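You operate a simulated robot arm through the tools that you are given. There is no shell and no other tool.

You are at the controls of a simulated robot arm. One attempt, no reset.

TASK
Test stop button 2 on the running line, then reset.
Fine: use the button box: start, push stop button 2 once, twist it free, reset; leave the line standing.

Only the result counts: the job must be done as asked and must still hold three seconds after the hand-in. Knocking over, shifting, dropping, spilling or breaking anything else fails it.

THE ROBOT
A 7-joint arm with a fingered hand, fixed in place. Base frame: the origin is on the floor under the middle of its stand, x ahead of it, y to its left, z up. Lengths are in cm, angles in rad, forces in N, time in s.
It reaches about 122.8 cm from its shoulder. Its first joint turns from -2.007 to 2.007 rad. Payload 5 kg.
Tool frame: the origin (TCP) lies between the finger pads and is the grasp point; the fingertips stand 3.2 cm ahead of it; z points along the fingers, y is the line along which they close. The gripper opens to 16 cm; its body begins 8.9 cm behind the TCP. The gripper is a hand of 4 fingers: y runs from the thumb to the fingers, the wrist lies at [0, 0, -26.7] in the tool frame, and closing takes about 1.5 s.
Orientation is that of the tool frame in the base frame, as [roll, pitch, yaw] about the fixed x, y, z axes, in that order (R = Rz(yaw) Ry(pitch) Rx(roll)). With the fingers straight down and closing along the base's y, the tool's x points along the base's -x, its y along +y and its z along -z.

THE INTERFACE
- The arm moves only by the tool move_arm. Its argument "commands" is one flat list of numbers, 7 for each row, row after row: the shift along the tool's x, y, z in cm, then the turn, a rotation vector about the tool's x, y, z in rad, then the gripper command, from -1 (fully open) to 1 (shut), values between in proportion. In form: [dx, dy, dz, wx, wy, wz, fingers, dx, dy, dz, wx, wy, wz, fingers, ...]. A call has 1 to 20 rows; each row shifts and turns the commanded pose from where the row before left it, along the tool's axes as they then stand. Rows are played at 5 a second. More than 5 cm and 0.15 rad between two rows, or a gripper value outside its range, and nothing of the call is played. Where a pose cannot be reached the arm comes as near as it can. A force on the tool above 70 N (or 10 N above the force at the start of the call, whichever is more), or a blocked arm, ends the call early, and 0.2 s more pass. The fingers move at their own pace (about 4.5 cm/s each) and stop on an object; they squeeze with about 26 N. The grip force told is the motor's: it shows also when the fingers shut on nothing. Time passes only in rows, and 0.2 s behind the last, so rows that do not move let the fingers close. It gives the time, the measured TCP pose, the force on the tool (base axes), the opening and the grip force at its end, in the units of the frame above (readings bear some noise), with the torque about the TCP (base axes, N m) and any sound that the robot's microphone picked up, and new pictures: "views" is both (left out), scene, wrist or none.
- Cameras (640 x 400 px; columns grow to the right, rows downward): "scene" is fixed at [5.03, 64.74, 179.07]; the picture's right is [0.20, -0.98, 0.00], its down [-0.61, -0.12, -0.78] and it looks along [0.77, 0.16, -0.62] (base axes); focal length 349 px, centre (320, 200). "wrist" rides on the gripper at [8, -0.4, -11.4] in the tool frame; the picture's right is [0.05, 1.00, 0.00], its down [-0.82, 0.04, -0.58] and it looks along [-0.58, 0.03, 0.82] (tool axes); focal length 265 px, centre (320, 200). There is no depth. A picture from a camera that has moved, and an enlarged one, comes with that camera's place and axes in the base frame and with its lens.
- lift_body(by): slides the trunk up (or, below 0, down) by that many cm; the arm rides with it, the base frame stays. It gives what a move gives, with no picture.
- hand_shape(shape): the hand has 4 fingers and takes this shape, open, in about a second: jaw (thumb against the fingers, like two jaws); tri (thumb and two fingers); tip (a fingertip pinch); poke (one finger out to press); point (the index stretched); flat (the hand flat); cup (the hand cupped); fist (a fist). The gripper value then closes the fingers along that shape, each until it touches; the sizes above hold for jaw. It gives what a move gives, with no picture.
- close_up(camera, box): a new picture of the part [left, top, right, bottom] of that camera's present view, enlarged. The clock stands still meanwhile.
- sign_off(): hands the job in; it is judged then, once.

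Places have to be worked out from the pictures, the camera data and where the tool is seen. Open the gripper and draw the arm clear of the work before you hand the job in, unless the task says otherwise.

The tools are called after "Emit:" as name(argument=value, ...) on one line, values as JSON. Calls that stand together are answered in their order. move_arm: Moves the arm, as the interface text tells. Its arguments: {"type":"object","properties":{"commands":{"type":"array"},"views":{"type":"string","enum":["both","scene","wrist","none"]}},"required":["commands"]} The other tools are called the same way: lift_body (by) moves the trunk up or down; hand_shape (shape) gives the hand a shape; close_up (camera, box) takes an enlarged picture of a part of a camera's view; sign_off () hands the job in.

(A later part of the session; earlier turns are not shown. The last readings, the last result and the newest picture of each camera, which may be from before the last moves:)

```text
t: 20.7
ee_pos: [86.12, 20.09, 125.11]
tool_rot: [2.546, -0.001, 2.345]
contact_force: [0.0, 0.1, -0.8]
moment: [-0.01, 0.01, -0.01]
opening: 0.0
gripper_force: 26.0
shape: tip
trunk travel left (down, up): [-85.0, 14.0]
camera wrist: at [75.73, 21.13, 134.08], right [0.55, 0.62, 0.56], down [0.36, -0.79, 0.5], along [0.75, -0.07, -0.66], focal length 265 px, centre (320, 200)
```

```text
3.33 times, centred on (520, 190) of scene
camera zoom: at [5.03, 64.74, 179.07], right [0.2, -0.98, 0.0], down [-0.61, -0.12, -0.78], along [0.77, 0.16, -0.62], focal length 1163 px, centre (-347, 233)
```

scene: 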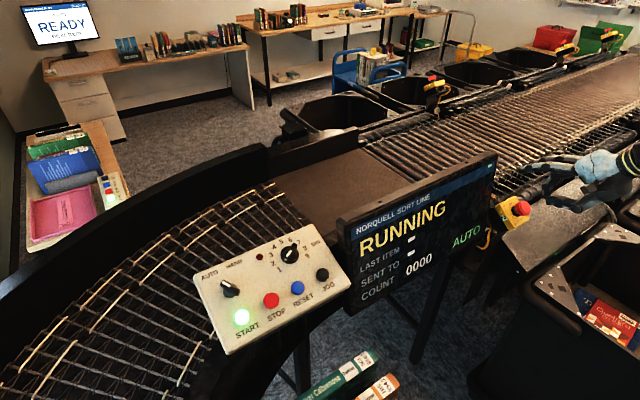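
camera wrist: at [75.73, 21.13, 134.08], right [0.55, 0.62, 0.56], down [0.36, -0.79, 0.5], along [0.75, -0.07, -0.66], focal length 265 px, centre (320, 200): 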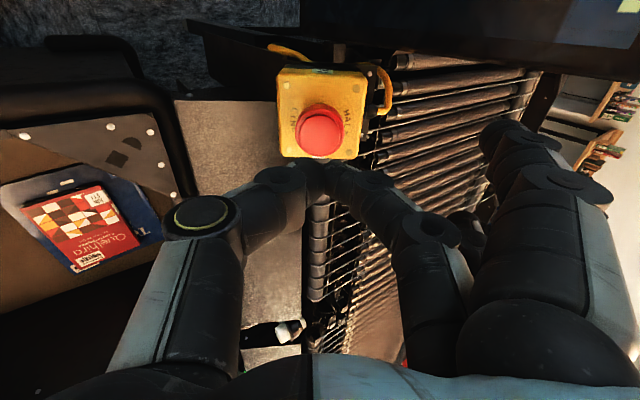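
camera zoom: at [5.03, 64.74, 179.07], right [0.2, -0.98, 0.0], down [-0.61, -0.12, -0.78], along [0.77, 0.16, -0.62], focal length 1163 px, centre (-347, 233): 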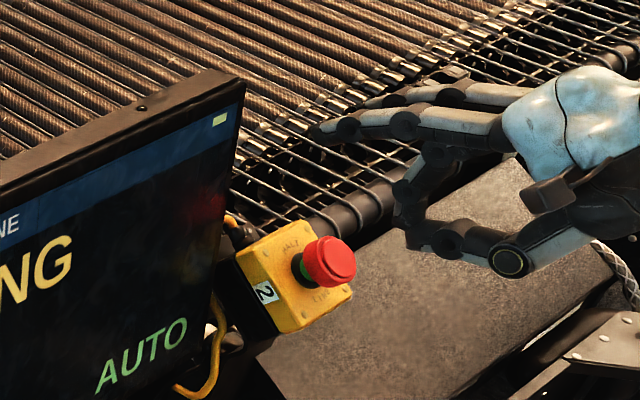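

The head axis is aligned with the tool within about 0.02 rad, with a gap of about 6.3 cm to the pinch tip. I'll centre and close in until near contact.

Emit:
move_arm(commands=[-0.4, -0.2, 1.5, 0, 0, 0, 1, 0, 0, 1.5, 0, 0, 0, 1, 0, 0, 1.3, 0, 0, 0, 1, 0, 0, 0.7, 0, 0, 0, 1, 0, 0, 0.4, 0, 0, 0, 1], views="both")

Emit:
close_up(camera="wrist", box=[240, 80, 400, 180])

Emit:
close_up(camera="scene", box=[440, 130, 600, 250])

```text
t: 21.9
ee_pos: [88.53, 21.66, 120.49]
tool_rot: [2.546, 0.001, 2.346]
contact_force: [0.8, -0.1, 0.1]
moment: [0.04, 0.01, -0.03]
opening: 0.0
gripper_force: 26.3
shape: tip
trunk travel left (down, up): [-85.0, 14.0]
camera wrist: at [78.08, 22.7, 129.6], right [0.56, 0.61, 0.56], down [0.36, -0.79, 0.5], along [0.75, -0.07, -0.66], focal length 265 px, centre (320, 200)
```

scene: 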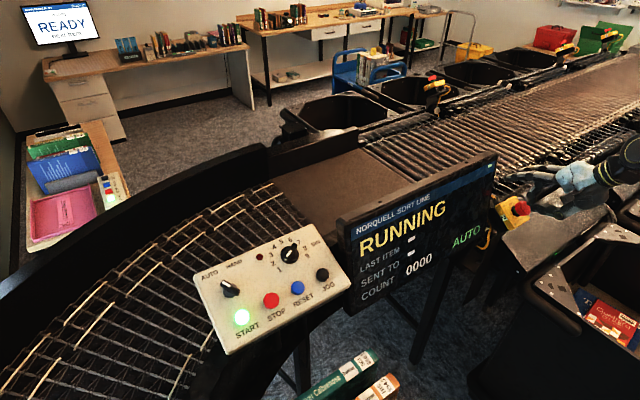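
wrist: 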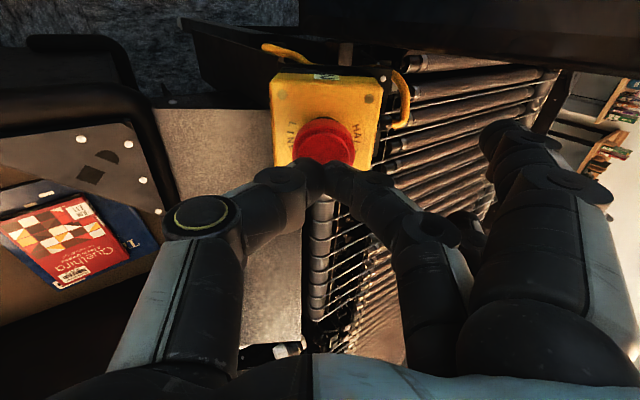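

```text
4.00 times, centred on (320, 130) of wrist
camera zoom: at [78.08, 22.7, 129.6], right [0.56, 0.61, 0.56], down [0.36, -0.79, 0.5], along [0.75, -0.07, -0.66], focal length 1062 px, centre (320, 480)
```

zoom: 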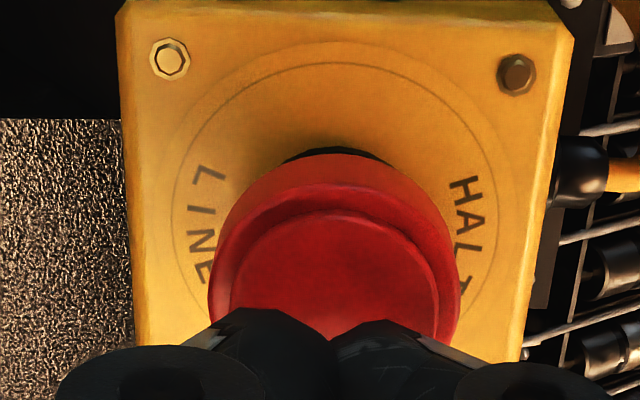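

```text
3.33 times, centred on (520, 190) of scene
camera zoom: at [5.03, 64.74, 179.07], right [0.2, -0.98, 0.0], down [-0.61, -0.12, -0.78], along [0.77, 0.16, -0.62], focal length 1163 px, centre (-347, 233)
```

zoom: 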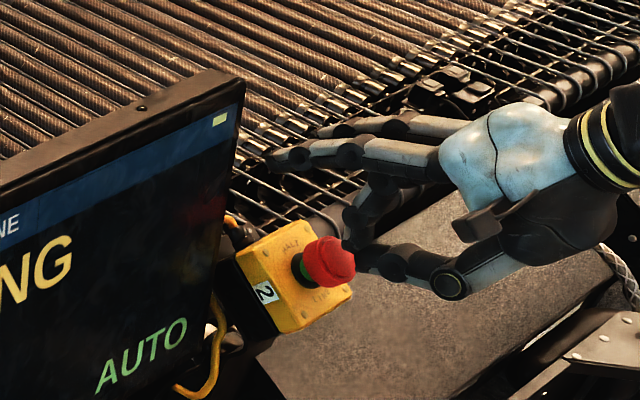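

The tip is centred about 1 cm off the head. I'll press in gently now and look for the click.

Emit:
move_arm(commands=[0, 0, 0.5, 0, 0, 0, 1, 0, 0, 0.4, 0, 0, 0, 1, 0, 0, 0.25, 0, 0, 0, 1, 0, 0, 0.25, 0, 0, 0, 1, 0, 0, 0.2, 0, 0, 0, 1], views="both")

Emit:
close_up(camera="wrist", box=[240, 80, 400, 180])

```text
t: 23.1
ee_pos: [88.99, 22.14, 119.2]
tool_rot: [2.548, 0.002, 2.346]
contact_force: [-3.8, -0.9, 4.4]
moment: [0.0, 0.0, 0.04]
opening: 0.01
gripper_force: 26.4
shape: tip
trunk travel left (down, up): [-85.0, 14.0]
camera wrist: at [78.55, 23.25, 128.26], right [0.55, 0.62, 0.56], down [0.36, -0.79, 0.5], along [0.75, -0.07, -0.66], focal length 265 px, centre (320, 200)
```

scene: 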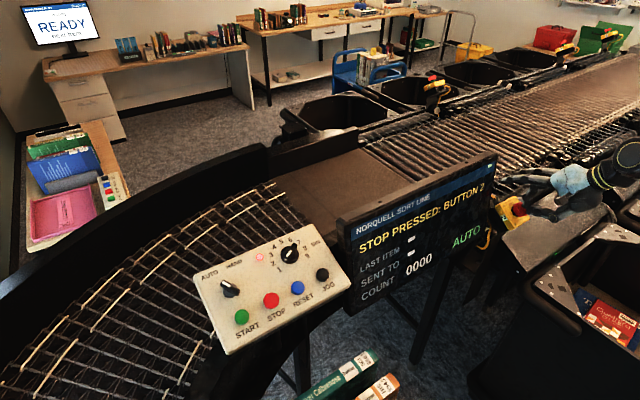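
wrist: 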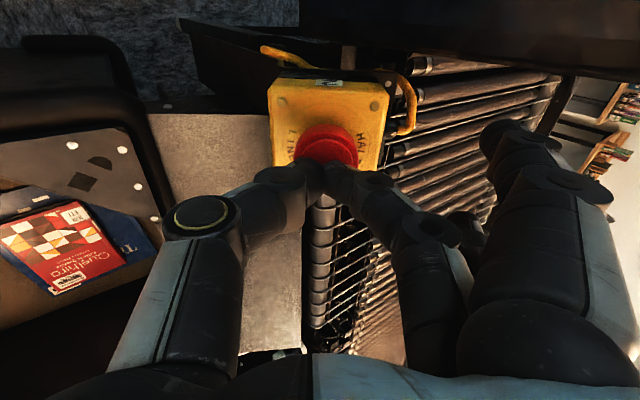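

```text
4.00 times, centred on (320, 130) of wrist
camera zoom: at [78.55, 23.25, 128.26], right [0.55, 0.62, 0.56], down [0.36, -0.79, 0.5], along [0.75, -0.07, -0.66], focal length 1062 px, centre (320, 480)
```

zoom: 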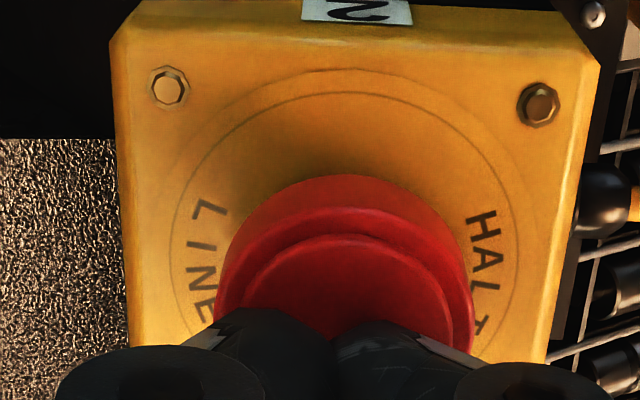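

The display says STOP PRESSED: BUTTON 2, but with only about 6 N and no click I can't be sure it latched. I'll continue the same push a bit deeper until it bottoms out.

Emit:
move_arm(commands=[0, 0, 0.15, 0, 0, 0, 1, 0, 0, 0.15, 0, 0, 0, 1, 0, 0, 0.15, 0, 0, 0, 1], views="both")

Emit:
close_up(camera="scene", box=[480, 185, 544, 225])

```text
t: 23.9
ee_pos: [89.01, 22.28, 119.14]
tool_rot: [2.543, 0.001, 2.343]
contact_force: [-18.6, -12.8, 22.1]
moment: [-0.05, 0.37, 0.16]
opening: 0.0
gripper_force: 25.9
shape: tip
trunk travel left (down, up): [-85.0, 14.0]
camera wrist: at [78.58, 23.31, 128.19], right [0.55, 0.61, 0.56], down [0.36, -0.79, 0.5], along [0.75, -0.07, -0.66], focal length 265 px, centre (320, 200)
```

scene: 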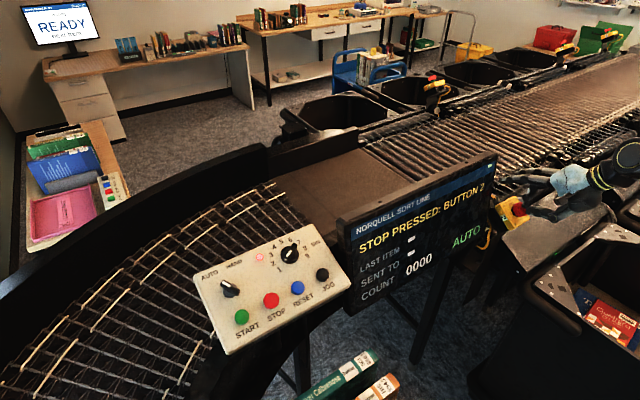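
wrist: 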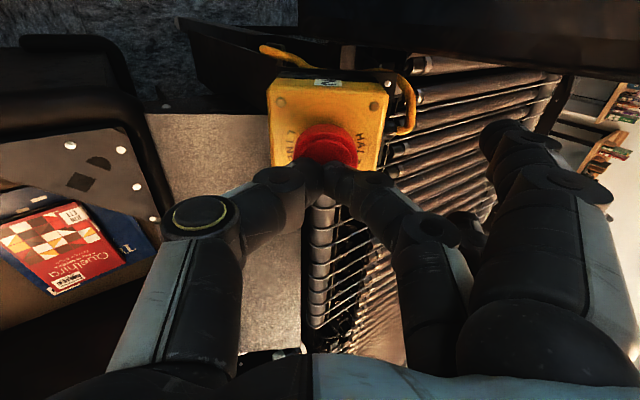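

```text
10.00 times, centred on (512, 205) of scene
camera zoom: at [5.03, 64.74, 179.07], right [0.2, -0.98, 0.0], down [-0.61, -0.12, -0.78], along [0.77, 0.16, -0.62], focal length 3488 px, centre (-1600, 150)
```

zoom: 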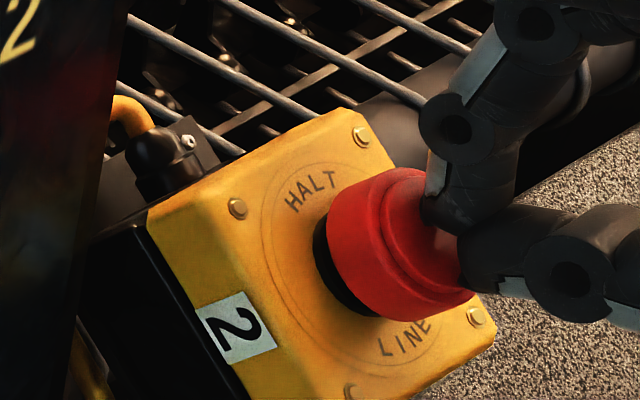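

The force rose to about 32 N and the green collar has vanished, so the head is bottomed in. I'll back off along the axis and check that it stays latched.

Emit:
move_arm(commands=[0, 0, -0.8, 0, 0, 0, 1, 0, 0, -2, 0, 0, 0, 1, 0, 0, -3, 0, 0, 0, 1, 0, 0, -3, 0, 0, 0, 1, 0, 0, -3, 0, 0, 0, 1], views="both")

Emit:
close_up(camera="scene", box=[480, 185, 544, 225])

Emit:
close_up(camera="wrist", box=[240, 60, 400, 160])

```text
t: 25.1
ee_pos: [84.35, 17.92, 128.82]
tool_rot: [2.545, 0.0, 2.346]
contact_force: [-1.0, -0.8, 0.4]
moment: [0.05, -0.03, 0.04]
opening: 0.02
gripper_force: 25.6
shape: tip
trunk travel left (down, up): [-85.0, 14.0]
camera wrist: at [73.93, 18.94, 137.93], right [0.55, 0.62, 0.56], down [0.36, -0.79, 0.5], along [0.75, -0.07, -0.66], focal length 265 px, centre (320, 200)
```

scene: 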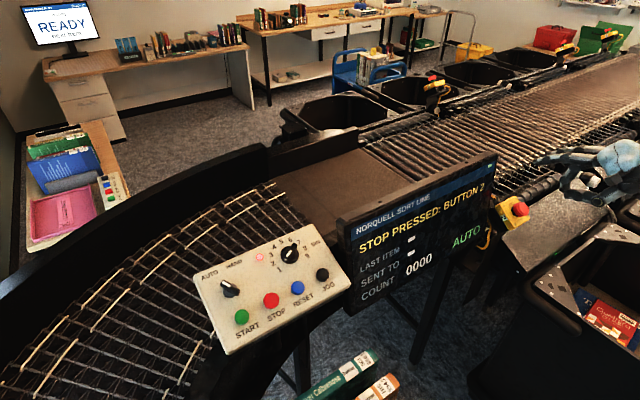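
wrist: 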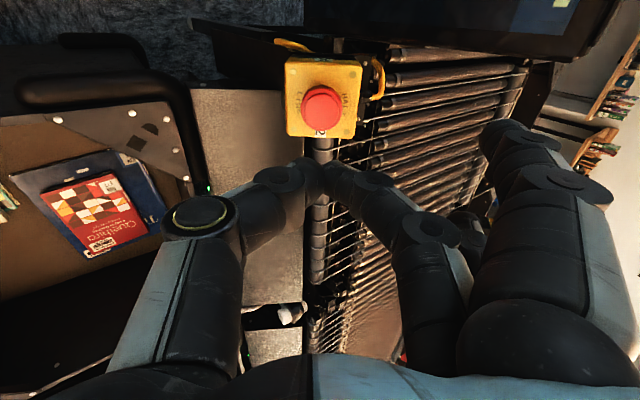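

```text
10.00 times, centred on (512, 205) of scene
camera zoom: at [5.03, 64.74, 179.07], right [0.2, -0.98, 0.0], down [-0.61, -0.12, -0.78], along [0.77, 0.16, -0.62], focal length 3488 px, centre (-1600, 150)
```

zoom: 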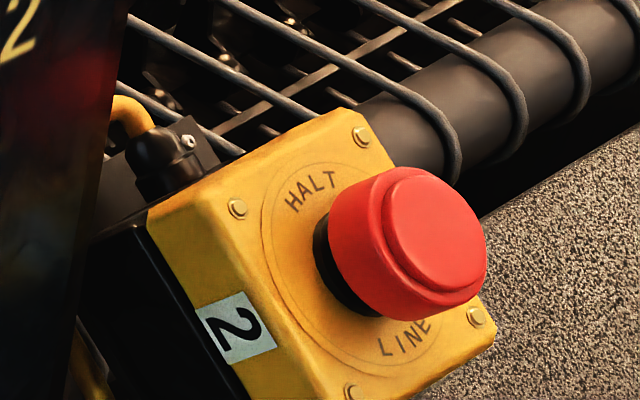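

```text
4.00 times, centred on (320, 110) of wrist
camera zoom: at [73.93, 18.94, 137.93], right [0.55, 0.62, 0.56], down [0.36, -0.79, 0.5], along [0.75, -0.07, -0.66], focal length 1062 px, centre (320, 560)
```

zoom: 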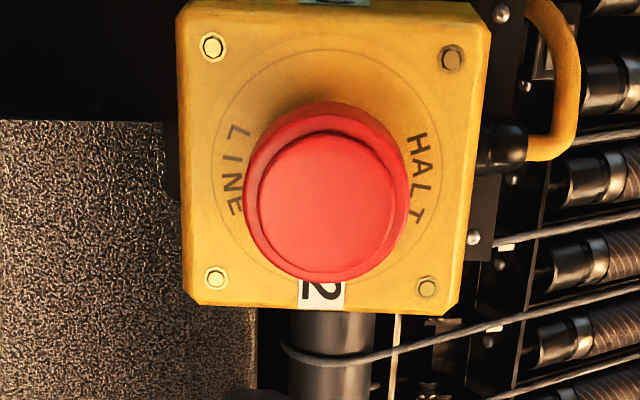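

The head stays in (latched) and the display holds STOP PRESSED. Now I'll try the tri shape (thumb and two fingers) for gripping the head to twist it.

Emit:
hand_shape(shape="tri")

Emit:
move_arm(commands=[0, 0, 0, 0, 0, 0, 0, 0, 0, 0, 0, 0, 0, 0, 0, 0, 0, 0, 0, 0, 0, 0, 0, 0, 0, 0, 0, 0, 0, 0, 0, 0, 0, 0, 0], views="both")

Emit:
close_up(camera="scene", box=[480, 120, 640, 240])

```text
t: 26.0
ee_pos: [84.41, 17.98, 128.75]
tool_rot: [2.545, 0.002, 2.346]
contact_force: [0.5, -0.4, 0.0]
moment: [-0.02, 0.01, -0.01]
opening: 16.0
gripper_force: 0.2
shape: tri
trunk travel left (down, up): [-85.0, 14.0]
```

```text
t: 27.2
ee_pos: [84.44, 17.88, 128.72]
tool_rot: [2.546, -0.001, 2.346]
contact_force: [0.2, 0.1, 0.5]
moment: [-0.05, -0.04, -0.03]
opening: 8.1
gripper_force: 0.1
shape: tri
trunk travel left (down, up): [-85.0, 14.0]
camera wrist: at [74.07, 18.97, 137.88], right [0.55, 0.62, 0.56], down [0.36, -0.78, 0.5], along [0.75, -0.07, -0.66], focal length 265 px, centre (320, 200)
```

scene: 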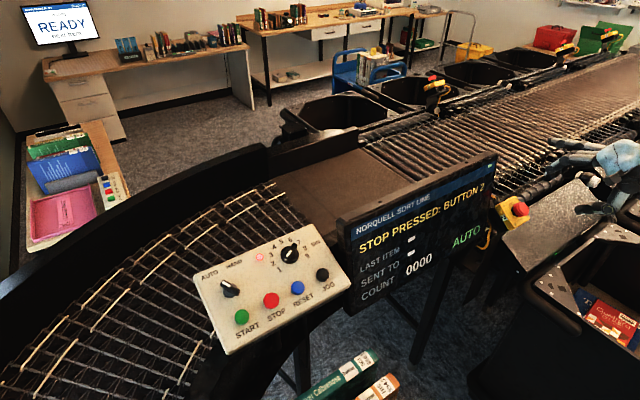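
wrist: 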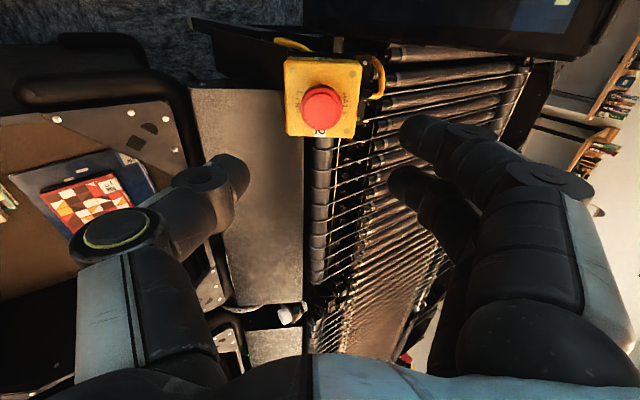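

```text
3.33 times, centred on (560, 180) of scene
camera zoom: at [5.03, 64.74, 179.07], right [0.2, -0.98, 0.0], down [-0.61, -0.12, -0.78], along [0.77, 0.16, -0.62], focal length 1163 px, centre (-480, 267)
```

zoom: 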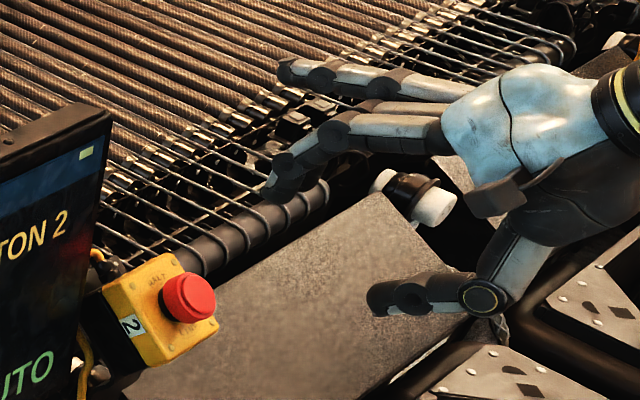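

In tri the active pair is offset to one side, so the symmetric jaw is better for twisting about the axis. I'll switch to jaw, half open, and check the finger positions.

Emit:
hand_shape(shape="jaw")

Emit:
move_arm(commands=[0, 0, 0, 0, 0, 0, 0, 0, 0, 0, 0, 0, 0, 0, 0, 0, 0, 0, 0, 0, 0, 0, 0, 0, 0, 0, 0, 0, 0, 0, 0, 0, 0, 0, 0], views="both")

Emit:
close_up(camera="scene", box=[480, 120, 640, 240])

Emit:
close_up(camera="wrist", box=[240, 60, 400, 160])

```text
t: 28.1
ee_pos: [84.41, 18.05, 128.72]
tool_rot: [2.543, 0.0, 2.345]
contact_force: [0.1, 0.8, 0.9]
moment: [0.01, -0.01, -0.04]
opening: 16.0
gripper_force: 0.1
shape: jaw
trunk travel left (down, up): [-85.0, 14.0]
```

```text
t: 29.3
ee_pos: [84.48, 17.95, 128.83]
tool_rot: [2.543, 0.001, 2.345]
contact_force: [-0.1, 1.7, -0.2]
moment: [0.01, 0.02, 0.0]
opening: 8.1
gripper_force: 0.1
shape: jaw
trunk travel left (down, up): [-85.0, 14.0]
camera wrist: at [74.07, 18.97, 137.88], right [0.55, 0.62, 0.56], down [0.36, -0.78, 0.5], along [0.75, -0.07, -0.66], focal length 265 px, centre (320, 200)
```

scene: 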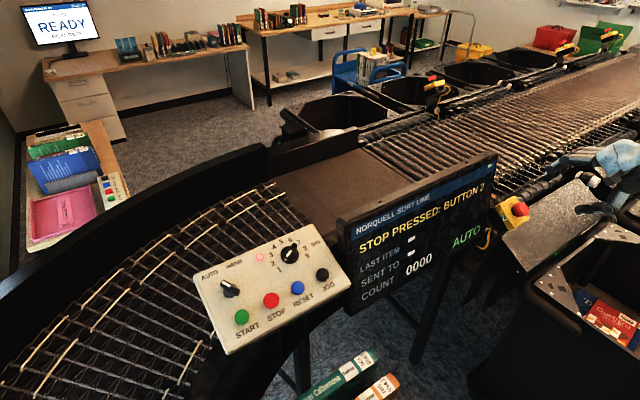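
wrist: 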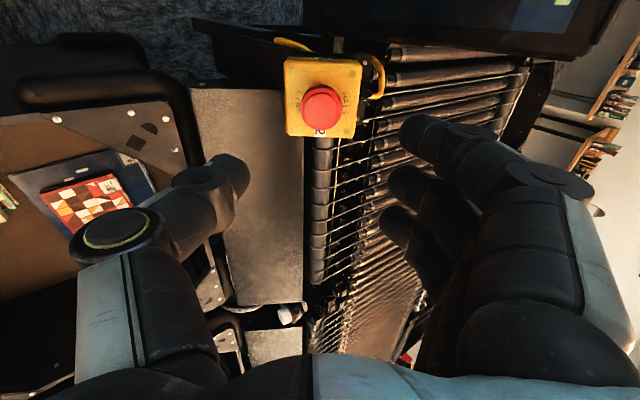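

```text
3.33 times, centred on (560, 180) of scene
camera zoom: at [5.03, 64.74, 179.07], right [0.2, -0.98, 0.0], down [-0.61, -0.12, -0.78], along [0.77, 0.16, -0.62], focal length 1163 px, centre (-480, 267)
```

zoom: 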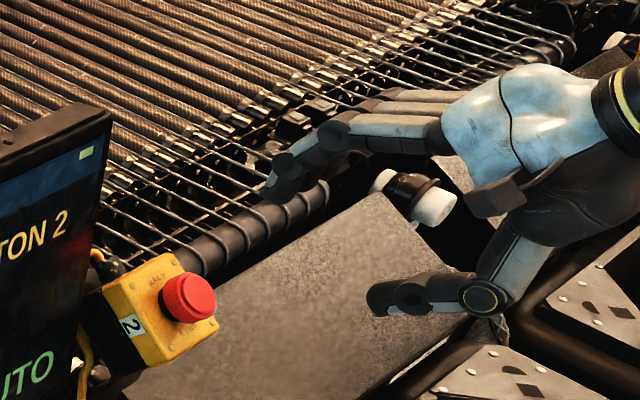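

```text
4.00 times, centred on (320, 110) of wrist
camera zoom: at [74.07, 18.97, 137.88], right [0.55, 0.62, 0.56], down [0.36, -0.78, 0.5], along [0.75, -0.07, -0.66], focal length 1062 px, centre (320, 560)
```

zoom: 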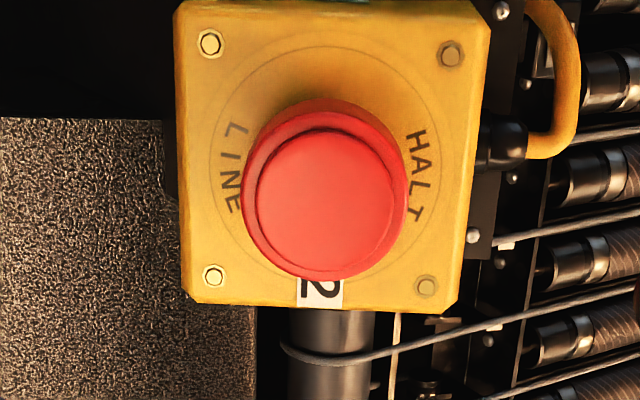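

The jaw is centred with the head axis at about tool (0.1, 0.15) and the face 17.8 cm ahead. I'll centre on it, pre-turn anticlockwise 0.35 rad to leave room for a clockwise twist, and advance with the fingers 8 cm open.

Emit:
move_arm(commands=[0.1, 0.15, 0, 0, 0, 0, 0, 0, 0, 0, 0, 0, -0.117, 0, 0, 0, 0, 0, 0, -0.117, 0, 0, 0, 0, 0, 0, -0.117, 0, 0, 0, 2.5, 0, 0, 0, 0, 0, 0, 2.5, 0, 0, 0, 0, 0, 0, 2.5, 0, 0, 0, 0], views="both")

Emit:
close_up(camera="wrist", box=[200, 60, 440, 210])

Emit:
close_up(camera="scene", box=[480, 150, 608, 230])

```text
t: 30.9
ee_pos: [87.64, 20.99, 122.34]
tool_rot: [2.574, 0.195, 2.638]
contact_force: [0.9, 0.5, -0.1]
moment: [-0.01, 0.06, 0.0]
opening: 8.1
gripper_force: 0.0
shape: jaw
trunk travel left (down, up): [-85.0, 14.0]
camera wrist: at [75.99, 19.94, 130.06], right [0.27, 0.81, 0.52], down [0.48, -0.58, 0.66], along [0.83, 0.07, -0.55], focal length 265 px, centre (320, 200)
```

scene: 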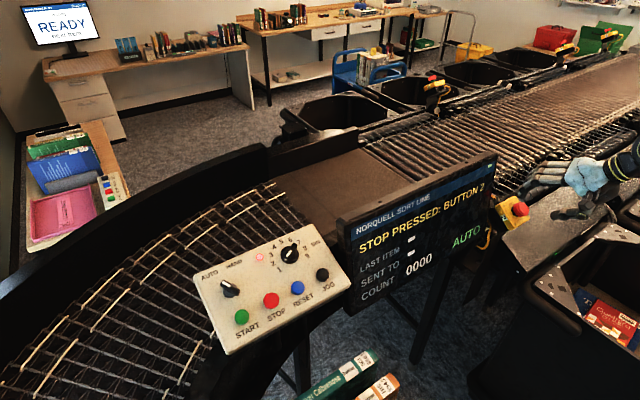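
wrist: 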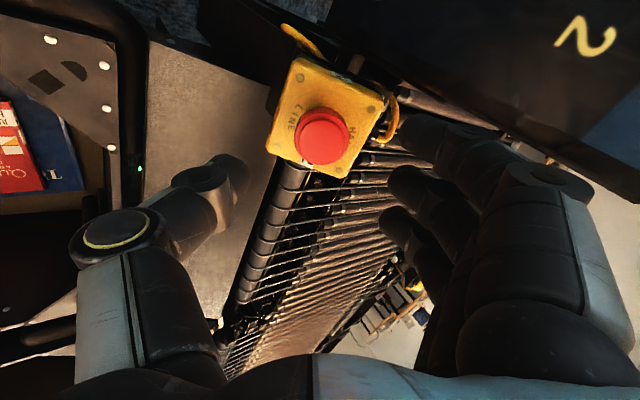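

```text
2.67 times, centred on (320, 135) of wrist
camera zoom: at [75.99, 19.94, 130.06], right [0.27, 0.81, 0.52], down [0.48, -0.58, 0.66], along [0.83, 0.07, -0.55], focal length 708 px, centre (320, 373)
```

zoom: 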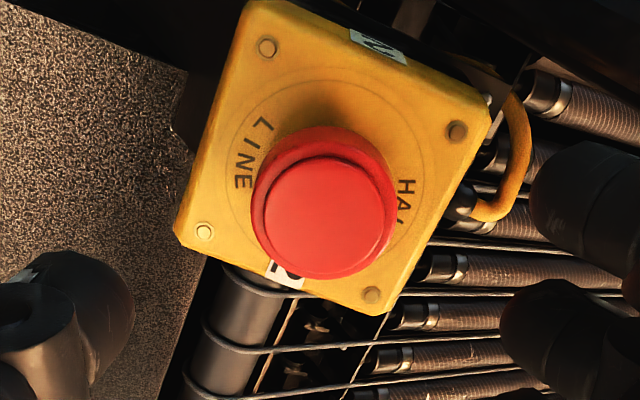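

```text
5.00 times, centred on (544, 190) of scene
camera zoom: at [5.03, 64.74, 179.07], right [0.2, -0.98, 0.0], down [-0.61, -0.12, -0.78], along [0.77, 0.16, -0.62], focal length 1744 px, centre (-800, 250)
```

zoom: 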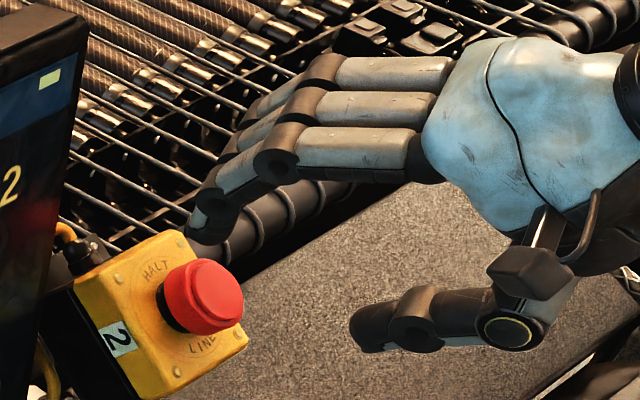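

The head axis is now at about tool (0, 0.2) and the pads flank it. I'll advance 5.3 cm so the fingertips stand beside the head's rim, just clear of the face.

Emit:
move_arm(commands=[0, 0.2, 1.5, 0, 0, 0, 0, 0, 0, 1.5, 0, 0, 0, 0, 0, 0, 1.3, 0, 0, 0, 0, 0, 0, 1.0, 0, 0, 0, 0], views="both")

Emit:
close_up(camera="wrist", box=[200, 80, 440, 230])

Emit:
close_up(camera="scene", box=[470, 165, 566, 225])

```text
t: 31.9
ee_pos: [89.73, 23.17, 118.15]
tool_rot: [2.573, 0.193, 2.638]
contact_force: [-0.6, -0.4, -0.8]
moment: [0.01, -0.01, 0.02]
opening: 8.08
gripper_force: 0.0
shape: jaw
trunk travel left (down, up): [-85.0, 14.0]
camera wrist: at [78.14, 22.09, 125.73], right [0.27, 0.81, 0.52], down [0.48, -0.58, 0.66], along [0.83, 0.07, -0.55], focal length 265 px, centre (320, 200)
```

scene: 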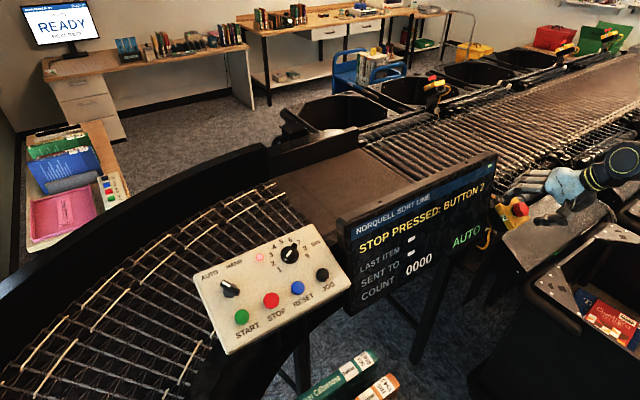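
wrist: 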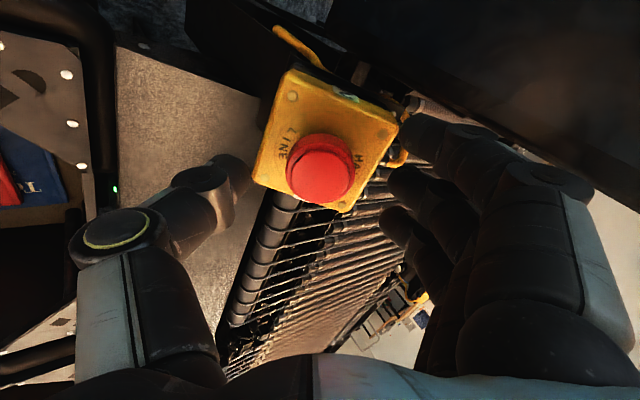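

```text
2.67 times, centred on (320, 155) of wrist
camera zoom: at [78.14, 22.09, 125.73], right [0.27, 0.81, 0.52], down [0.48, -0.58, 0.66], along [0.83, 0.07, -0.55], focal length 708 px, centre (320, 320)
```

zoom: 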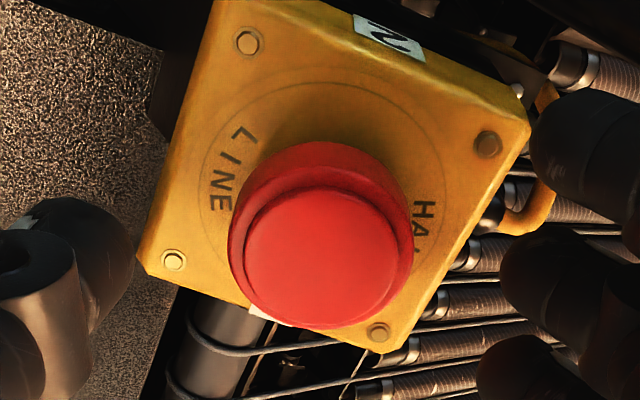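

```text
6.67 times, centred on (518, 195) of scene
camera zoom: at [5.03, 64.74, 179.07], right [0.2, -0.98, 0.0], down [-0.61, -0.12, -0.78], along [0.77, 0.16, -0.62], focal length 2325 px, centre (-1000, 233)
```

zoom: 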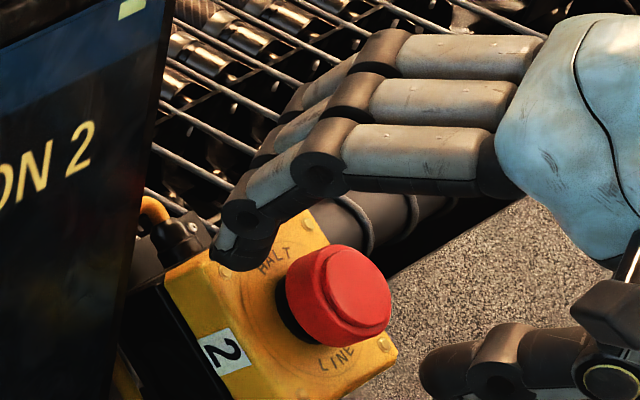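

The face is 4.9 cm ahead of the TCP and the head well centred. I'll advance 0.6 cm more and then close the fingers on the head.

Emit:
move_arm(commands=[0, 0.05, 0.6, 0, 0, 0, 0, 0, 0, 0, 0, 0, 0, 0.3, 0, 0, 0, 0, 0, 0, 0.5, 0, 0, 0, 0, 0, 0, 1, 0, 0, 0, 0, 0, 0, 1, 0, 0, 0, 0, 0, 0, 1, 0, 0, 0, 0, 0, 0, 1], views="both")

Emit:
close_up(camera="wrist", box=[200, 80, 440, 230])

Emit:
close_up(camera="scene", box=[470, 165, 566, 225])

```text
t: 33.5
ee_pos: [89.95, 23.2, 117.55]
tool_rot: [2.576, 0.192, 2.639]
contact_force: [-2.8, -3.4, -5.6]
moment: [-0.01, 0.05, 0.03]
opening: 1.71
gripper_force: 24.0
shape: jaw
trunk travel left (down, up): [-85.0, 14.0]
camera wrist: at [78.36, 22.26, 125.14], right [0.27, 0.81, 0.52], down [0.48, -0.58, 0.66], along [0.83, 0.07, -0.55], focal length 265 px, centre (320, 200)
```

scene: 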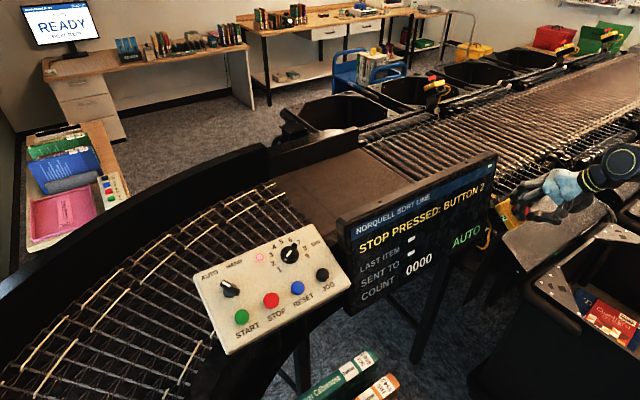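
wrist: 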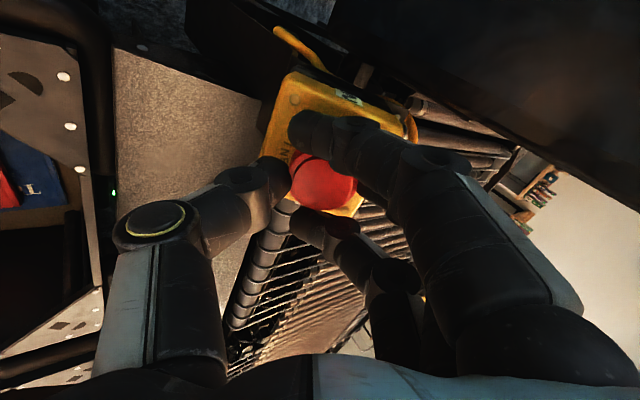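

```text
2.67 times, centred on (320, 155) of wrist
camera zoom: at [78.36, 22.26, 125.14], right [0.27, 0.81, 0.52], down [0.48, -0.58, 0.66], along [0.83, 0.07, -0.55], focal length 708 px, centre (320, 320)
```

zoom: 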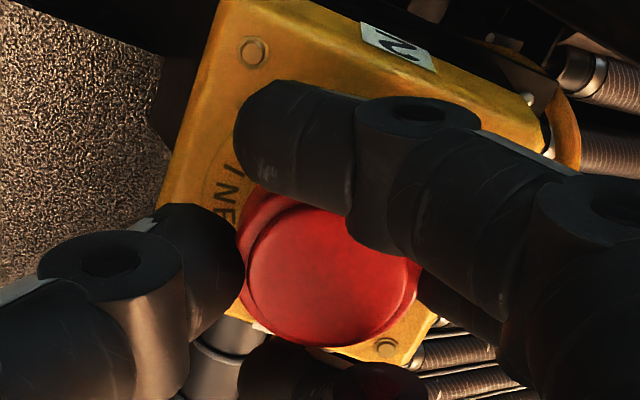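

```text
6.67 times, centred on (518, 195) of scene
camera zoom: at [5.03, 64.74, 179.07], right [0.2, -0.98, 0.0], down [-0.61, -0.12, -0.78], along [0.77, 0.16, -0.62], focal length 2325 px, centre (-1000, 233)
```

zoom: 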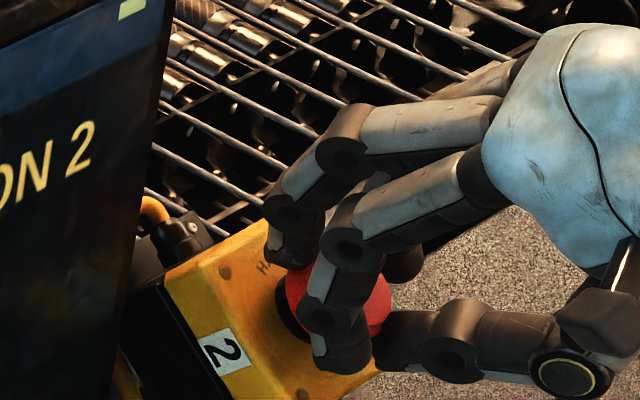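

The thumb and middle finger pinch the head with the outer fingers caging it. I'll twist clockwise (positive about the tool axis) in small steps.

Emit:
move_arm(commands=[0, 0, 0, 0, 0, 0.1, 1, 0, 0, 0, 0, 0, 0.1, 1, 0, 0, 0, 0, 0, 0.1, 1, 0, 0, 0, 0, 0, 0.1, 1, 0, 0, 0, 0, 0, 0.1, 1], views="both")

Emit:
close_up(camera="wrist", box=[200, 80, 440, 230])

Emit:
close_up(camera="scene", box=[470, 165, 566, 225])

```text
t: 34.7
ee_pos: [89.93, 23.35, 117.85]
tool_rot: [2.551, -0.087, 2.22]
contact_force: [-17.2, -13.2, -2.4]
moment: [-0.28, 0.35, 0.1]
opening: 1.79
gripper_force: 26.0
shape: jaw
trunk travel left (down, up): [-85.0, 14.0]
camera wrist: at [80.15, 24.93, 127.62], right [0.66, 0.5, 0.56], down [0.29, -0.85, 0.43], along [0.7, -0.12, -0.71], focal length 265 px, centre (320, 200)
```

scene: 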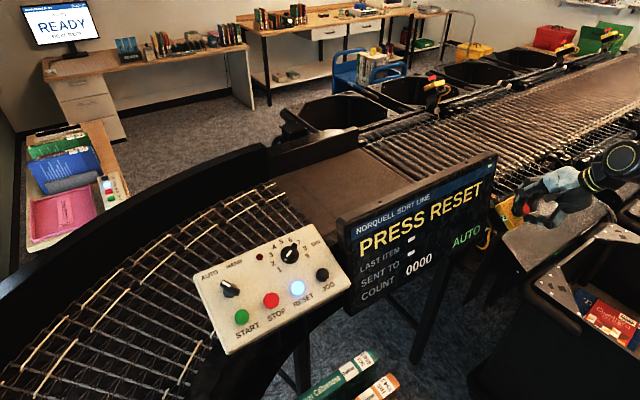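
wrist: 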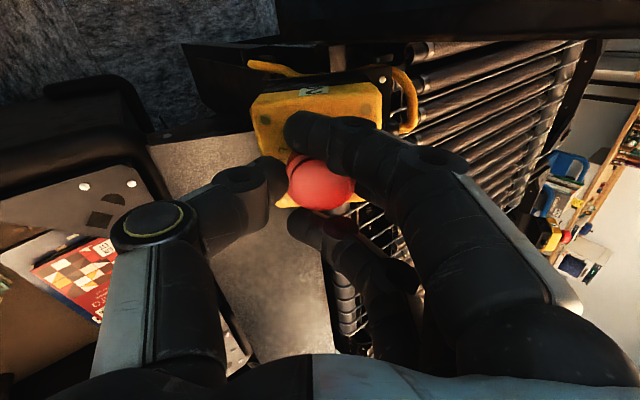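

```text
2.67 times, centred on (320, 155) of wrist
camera zoom: at [80.15, 24.93, 127.62], right [0.66, 0.5, 0.56], down [0.29, -0.85, 0.43], along [0.7, -0.12, -0.71], focal length 708 px, centre (320, 320)
```

zoom: 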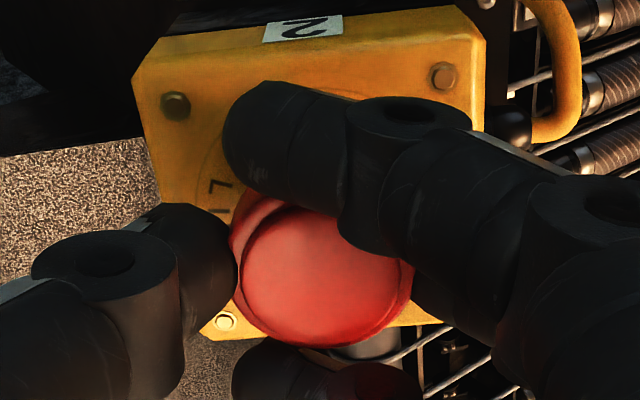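

```text
6.67 times, centred on (518, 195) of scene
camera zoom: at [5.03, 64.74, 179.07], right [0.2, -0.98, 0.0], down [-0.61, -0.12, -0.78], along [0.77, 0.16, -0.62], focal length 2325 px, centre (-1000, 233)
```

zoom: 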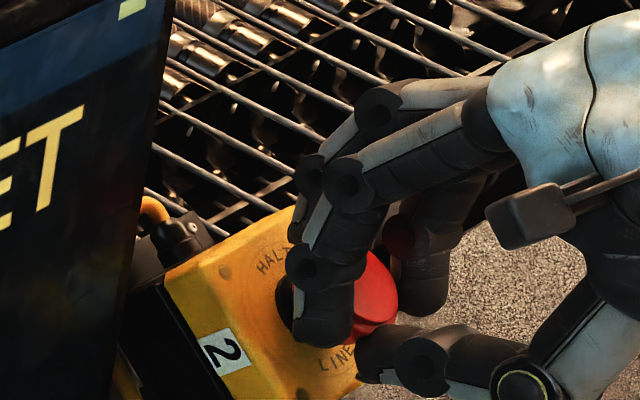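

Button 2 is released: the display says PRESS RESET and the RESET lamp is lit. I'll open the fingers around the head without moving, then withdraw along the axis.

Emit:
move_arm(commands=[0, 0, 0, 0, 0, 0, 0.4, 0, 0, 0, 0, 0, 0, 0, 0, 0, 0, 0, 0, 0, 0, 0, 0, 0, 0, 0, 0, 0, 0, 0, 0, 0, 0, 0, 0, 0, 0, 0, 0, 0, 0, 0], views="both")

Emit:
close_up(camera="wrist", box=[200, 80, 440, 230])

Emit:
close_up(camera="scene", box=[470, 165, 566, 225])

```text
t: 36.1
ee_pos: [89.91, 23.47, 117.71]
tool_rot: [2.55, -0.082, 2.221]
contact_force: [0.0, -0.3, -0.4]
moment: [0.0, -0.03, 0.03]
opening: 7.89
gripper_force: 0.1
shape: jaw
trunk travel left (down, up): [-85.0, 14.0]
camera wrist: at [80.3, 25.09, 127.48], right [0.66, 0.51, 0.56], down [0.29, -0.85, 0.43], along [0.7, -0.12, -0.71], focal length 265 px, centre (320, 200)
```

scene: 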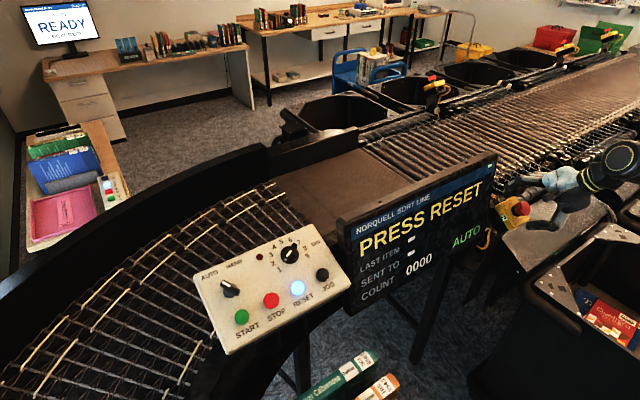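
wrist: 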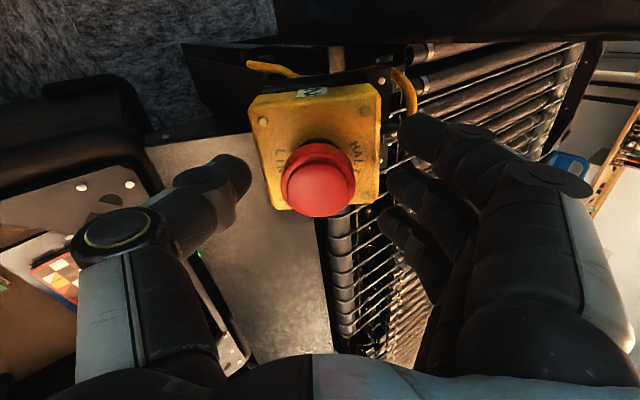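

```text
2.67 times, centred on (320, 155) of wrist
camera zoom: at [80.3, 25.09, 127.48], right [0.66, 0.51, 0.56], down [0.29, -0.85, 0.43], along [0.7, -0.12, -0.71], focal length 708 px, centre (320, 320)
```

zoom: 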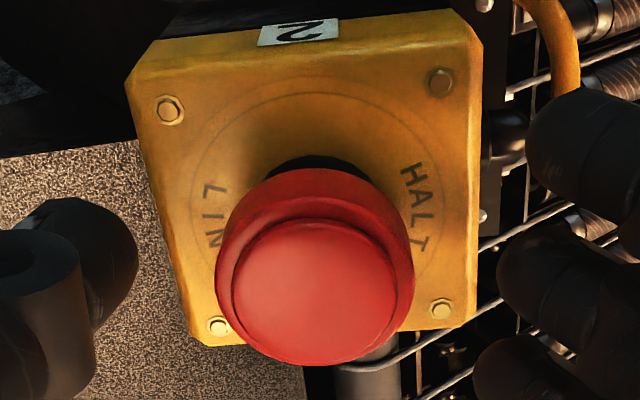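

```text
6.67 times, centred on (518, 195) of scene
camera zoom: at [5.03, 64.74, 179.07], right [0.2, -0.98, 0.0], down [-0.61, -0.12, -0.78], along [0.77, 0.16, -0.62], focal length 2325 px, centre (-1000, 233)
```

zoom: 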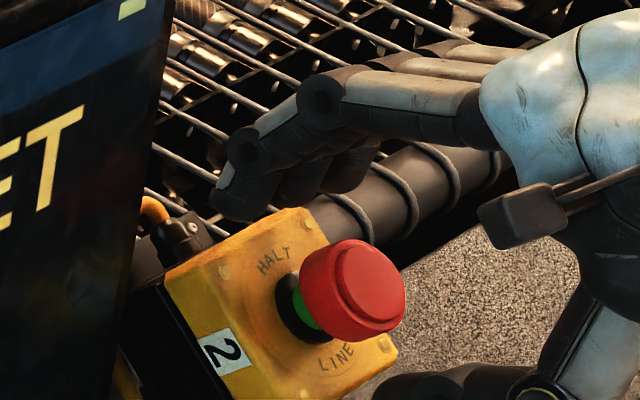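

The head has popped out with its green collar showing. I'll withdraw straight along the axis about 22 cm.

Emit:
move_arm(commands=[0, 0, -1, 0, 0, 0, 0, 0, 0, -2, 0, 0, 0, 0, 0, 0, -3, 0, 0, 0, 0, 0, 0, -4, 0, 0, 0, 0, 0, 0, -4, 0, 0, 0, 0, 0, 0, -4, 0, 0, 0, 0, 0, 0, -4, 0, 0, 0, 0], views="both")

```text
t: 37.7
ee_pos: [80.85, 14.67, 135.97]
tool_rot: [2.55, -0.083, 2.224]
contact_force: [0.1, -0.2, -0.5]
moment: [-0.02, -0.05, -0.02]
opening: 7.93
gripper_force: 0.0
shape: jaw
trunk travel left (down, up): [-85.0, 14.0]
camera wrist: at [71.19, 16.3, 145.79], right [0.66, 0.51, 0.56], down [0.29, -0.85, 0.43], along [0.7, -0.12, -0.71], focal length 265 px, centre (320, 200)
```

scene: 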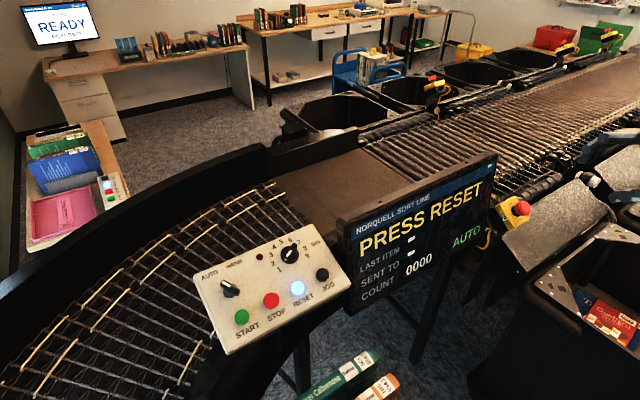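
wrist: 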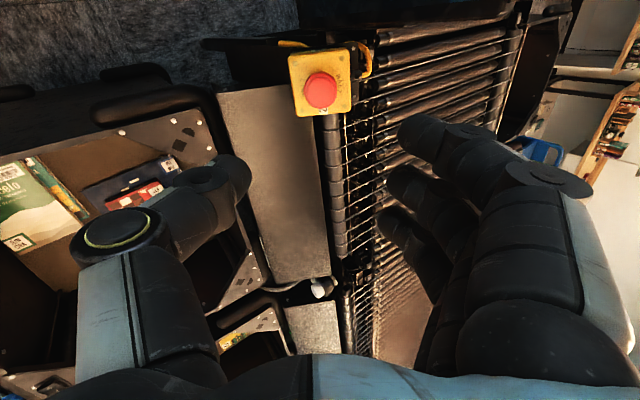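

Stop 2 stands free and the hand is clear. I'll go back to the closed tip shape, restore the panel orientation and travel high back toward the RESET button.

Emit:
hand_shape(shape="tip")

Emit:
move_arm(commands=[0, 0, 0, 0, 0, -0.146, 1, 0, 0, 0, 0.107, 0, 0, 1, 0, 0, 0, 0.107, 0, 0, 1, 0, 0, 0, 0, 0, 0, 1, 0, 0, 0, 0, 0, 0, 1, 0, 0, 0, 0, 0, 0, 1, 0, 0, 0, 0, 0, 0, 1, 0, 0, 0, 0, 0, 0, 1], views="wrist")

```text
t: 38.6
ee_pos: [81.12, 14.59, 135.76]
tool_rot: [2.549, -0.085, 2.222]
contact_force: [0.2, -0.1, 0.0]
moment: [0.04, 0.02, 0.02]
opening: 15.99
gripper_force: 0.0
shape: tip
trunk travel left (down, up): [-85.0, 14.0]
```

```text
t: 40.4
ee_pos: [81.15, 14.85, 135.91]
tool_rot: [2.759, -0.002, 2.344]
contact_force: [0.7, 1.2, 0.5]
moment: [-0.02, 0.01, 0.0]
opening: 0.0
gripper_force: 0.1
shape: tip
trunk travel left (down, up): [-85.0, 14.0]
camera wrist: at [72.22, 17.27, 146.22], right [0.63, 0.68, 0.37], down [0.44, -0.71, 0.55], along [0.64, -0.18, -0.75], focal length 265 px, centre (320, 200)
```

wrist: 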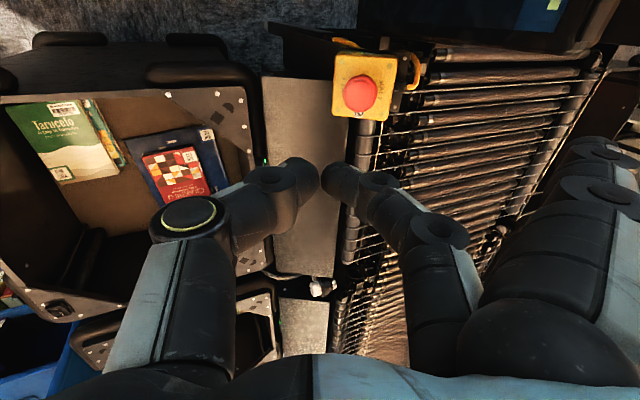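

Orientation is back to the panel's tilt. I'll traverse to about 22 cm off the RESET button, rising on the way to stay above the monitor.

Emit:
move_arm(commands=[3.86, 0.69, -0.43, 0, 0, 0, 1, 3.86, 0.69, -0.43, 0, 0, 0, 1, 3.86, 0.69, -0.43, 0, 0, 0, 1, 3.86, 0.69, -0.43, 0, 0, 0, 1, 3.86, 0.69, -0.43, 0, 0, 0, 1, 3.86, 0.69, -0.43, 0, 0, 0, 1, 3.86, 0.69, -0.43, 0, 0, 0, 1, 3.86, 0.69, -0.43, 0, 0, 0, 1, 3.86, 0.69, -0.43, 0, 0, 0, 1, 3.86, 0.69, -0.43, 0, 0, 0, 1, 3.86, 0.69, -0.43, 0, 0, 0, 1, 3.86, 0.69, -0.43, 0, 0, 0, 1, 3.86, 0.69, -0.43, 0, 0, 0, 1, 3.86, 0.69, -0.43, 0, 0, 0, 1, 3.86, 0.69, -0.43, 0, 0, 0, 1, 3.86, 0.69, -0.43, 0, 0, 0, 1, 3.86, 0.69, -0.43, 0, 0, 0, 1, 3.86, 0.69, -0.43, 0, 0, 0, 1], views="both")

Emit:
close_up(camera="wrist", box=[240, 20, 432, 140])

```text
t: 44.2
ee_pos: [38.83, 70.8, 147.66]
tool_rot: [2.758, 0.001, 2.343]
contact_force: [0.3, 0.2, -0.1]
moment: [-0.03, -0.04, 0.01]
opening: 0.04
gripper_force: 26.5
shape: tip
trunk travel left (down, up): [-85.0, 14.0]
camera wrist: at [29.95, 73.21, 157.97], right [0.63, 0.68, 0.37], down [0.44, -0.71, 0.55], along [0.64, -0.18, -0.75], focal length 265 px, centre (320, 200)
```

scene: 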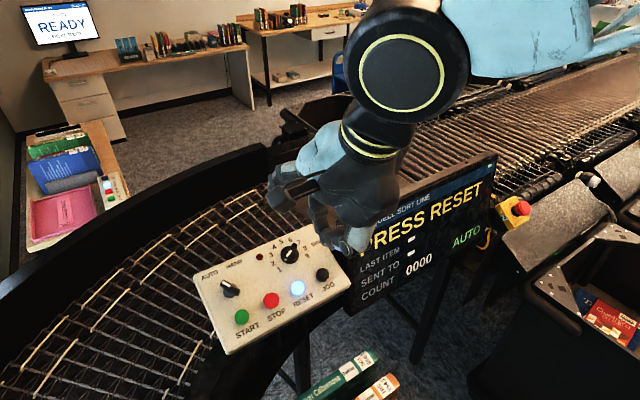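
wrist: 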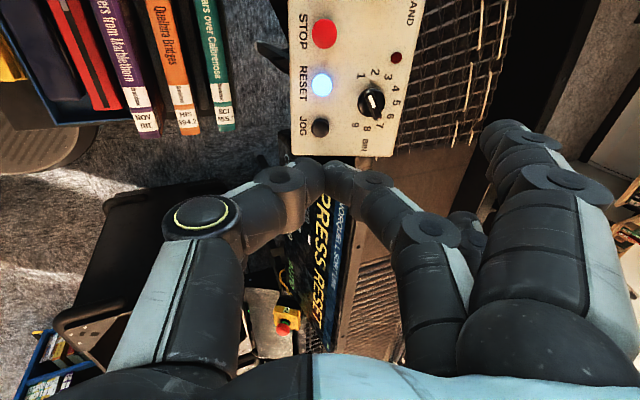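

```text
3.33 times, centred on (336, 80) of wrist
camera zoom: at [29.95, 73.21, 157.97], right [0.63, 0.68, 0.37], down [0.44, -0.71, 0.55], along [0.64, -0.18, -0.75], focal length 885 px, centre (267, 600)
```

zoom: 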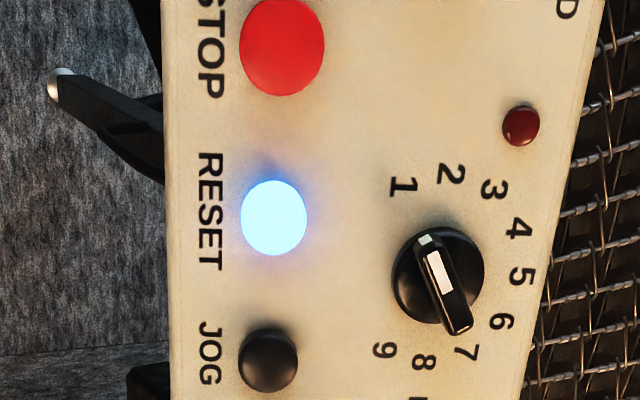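

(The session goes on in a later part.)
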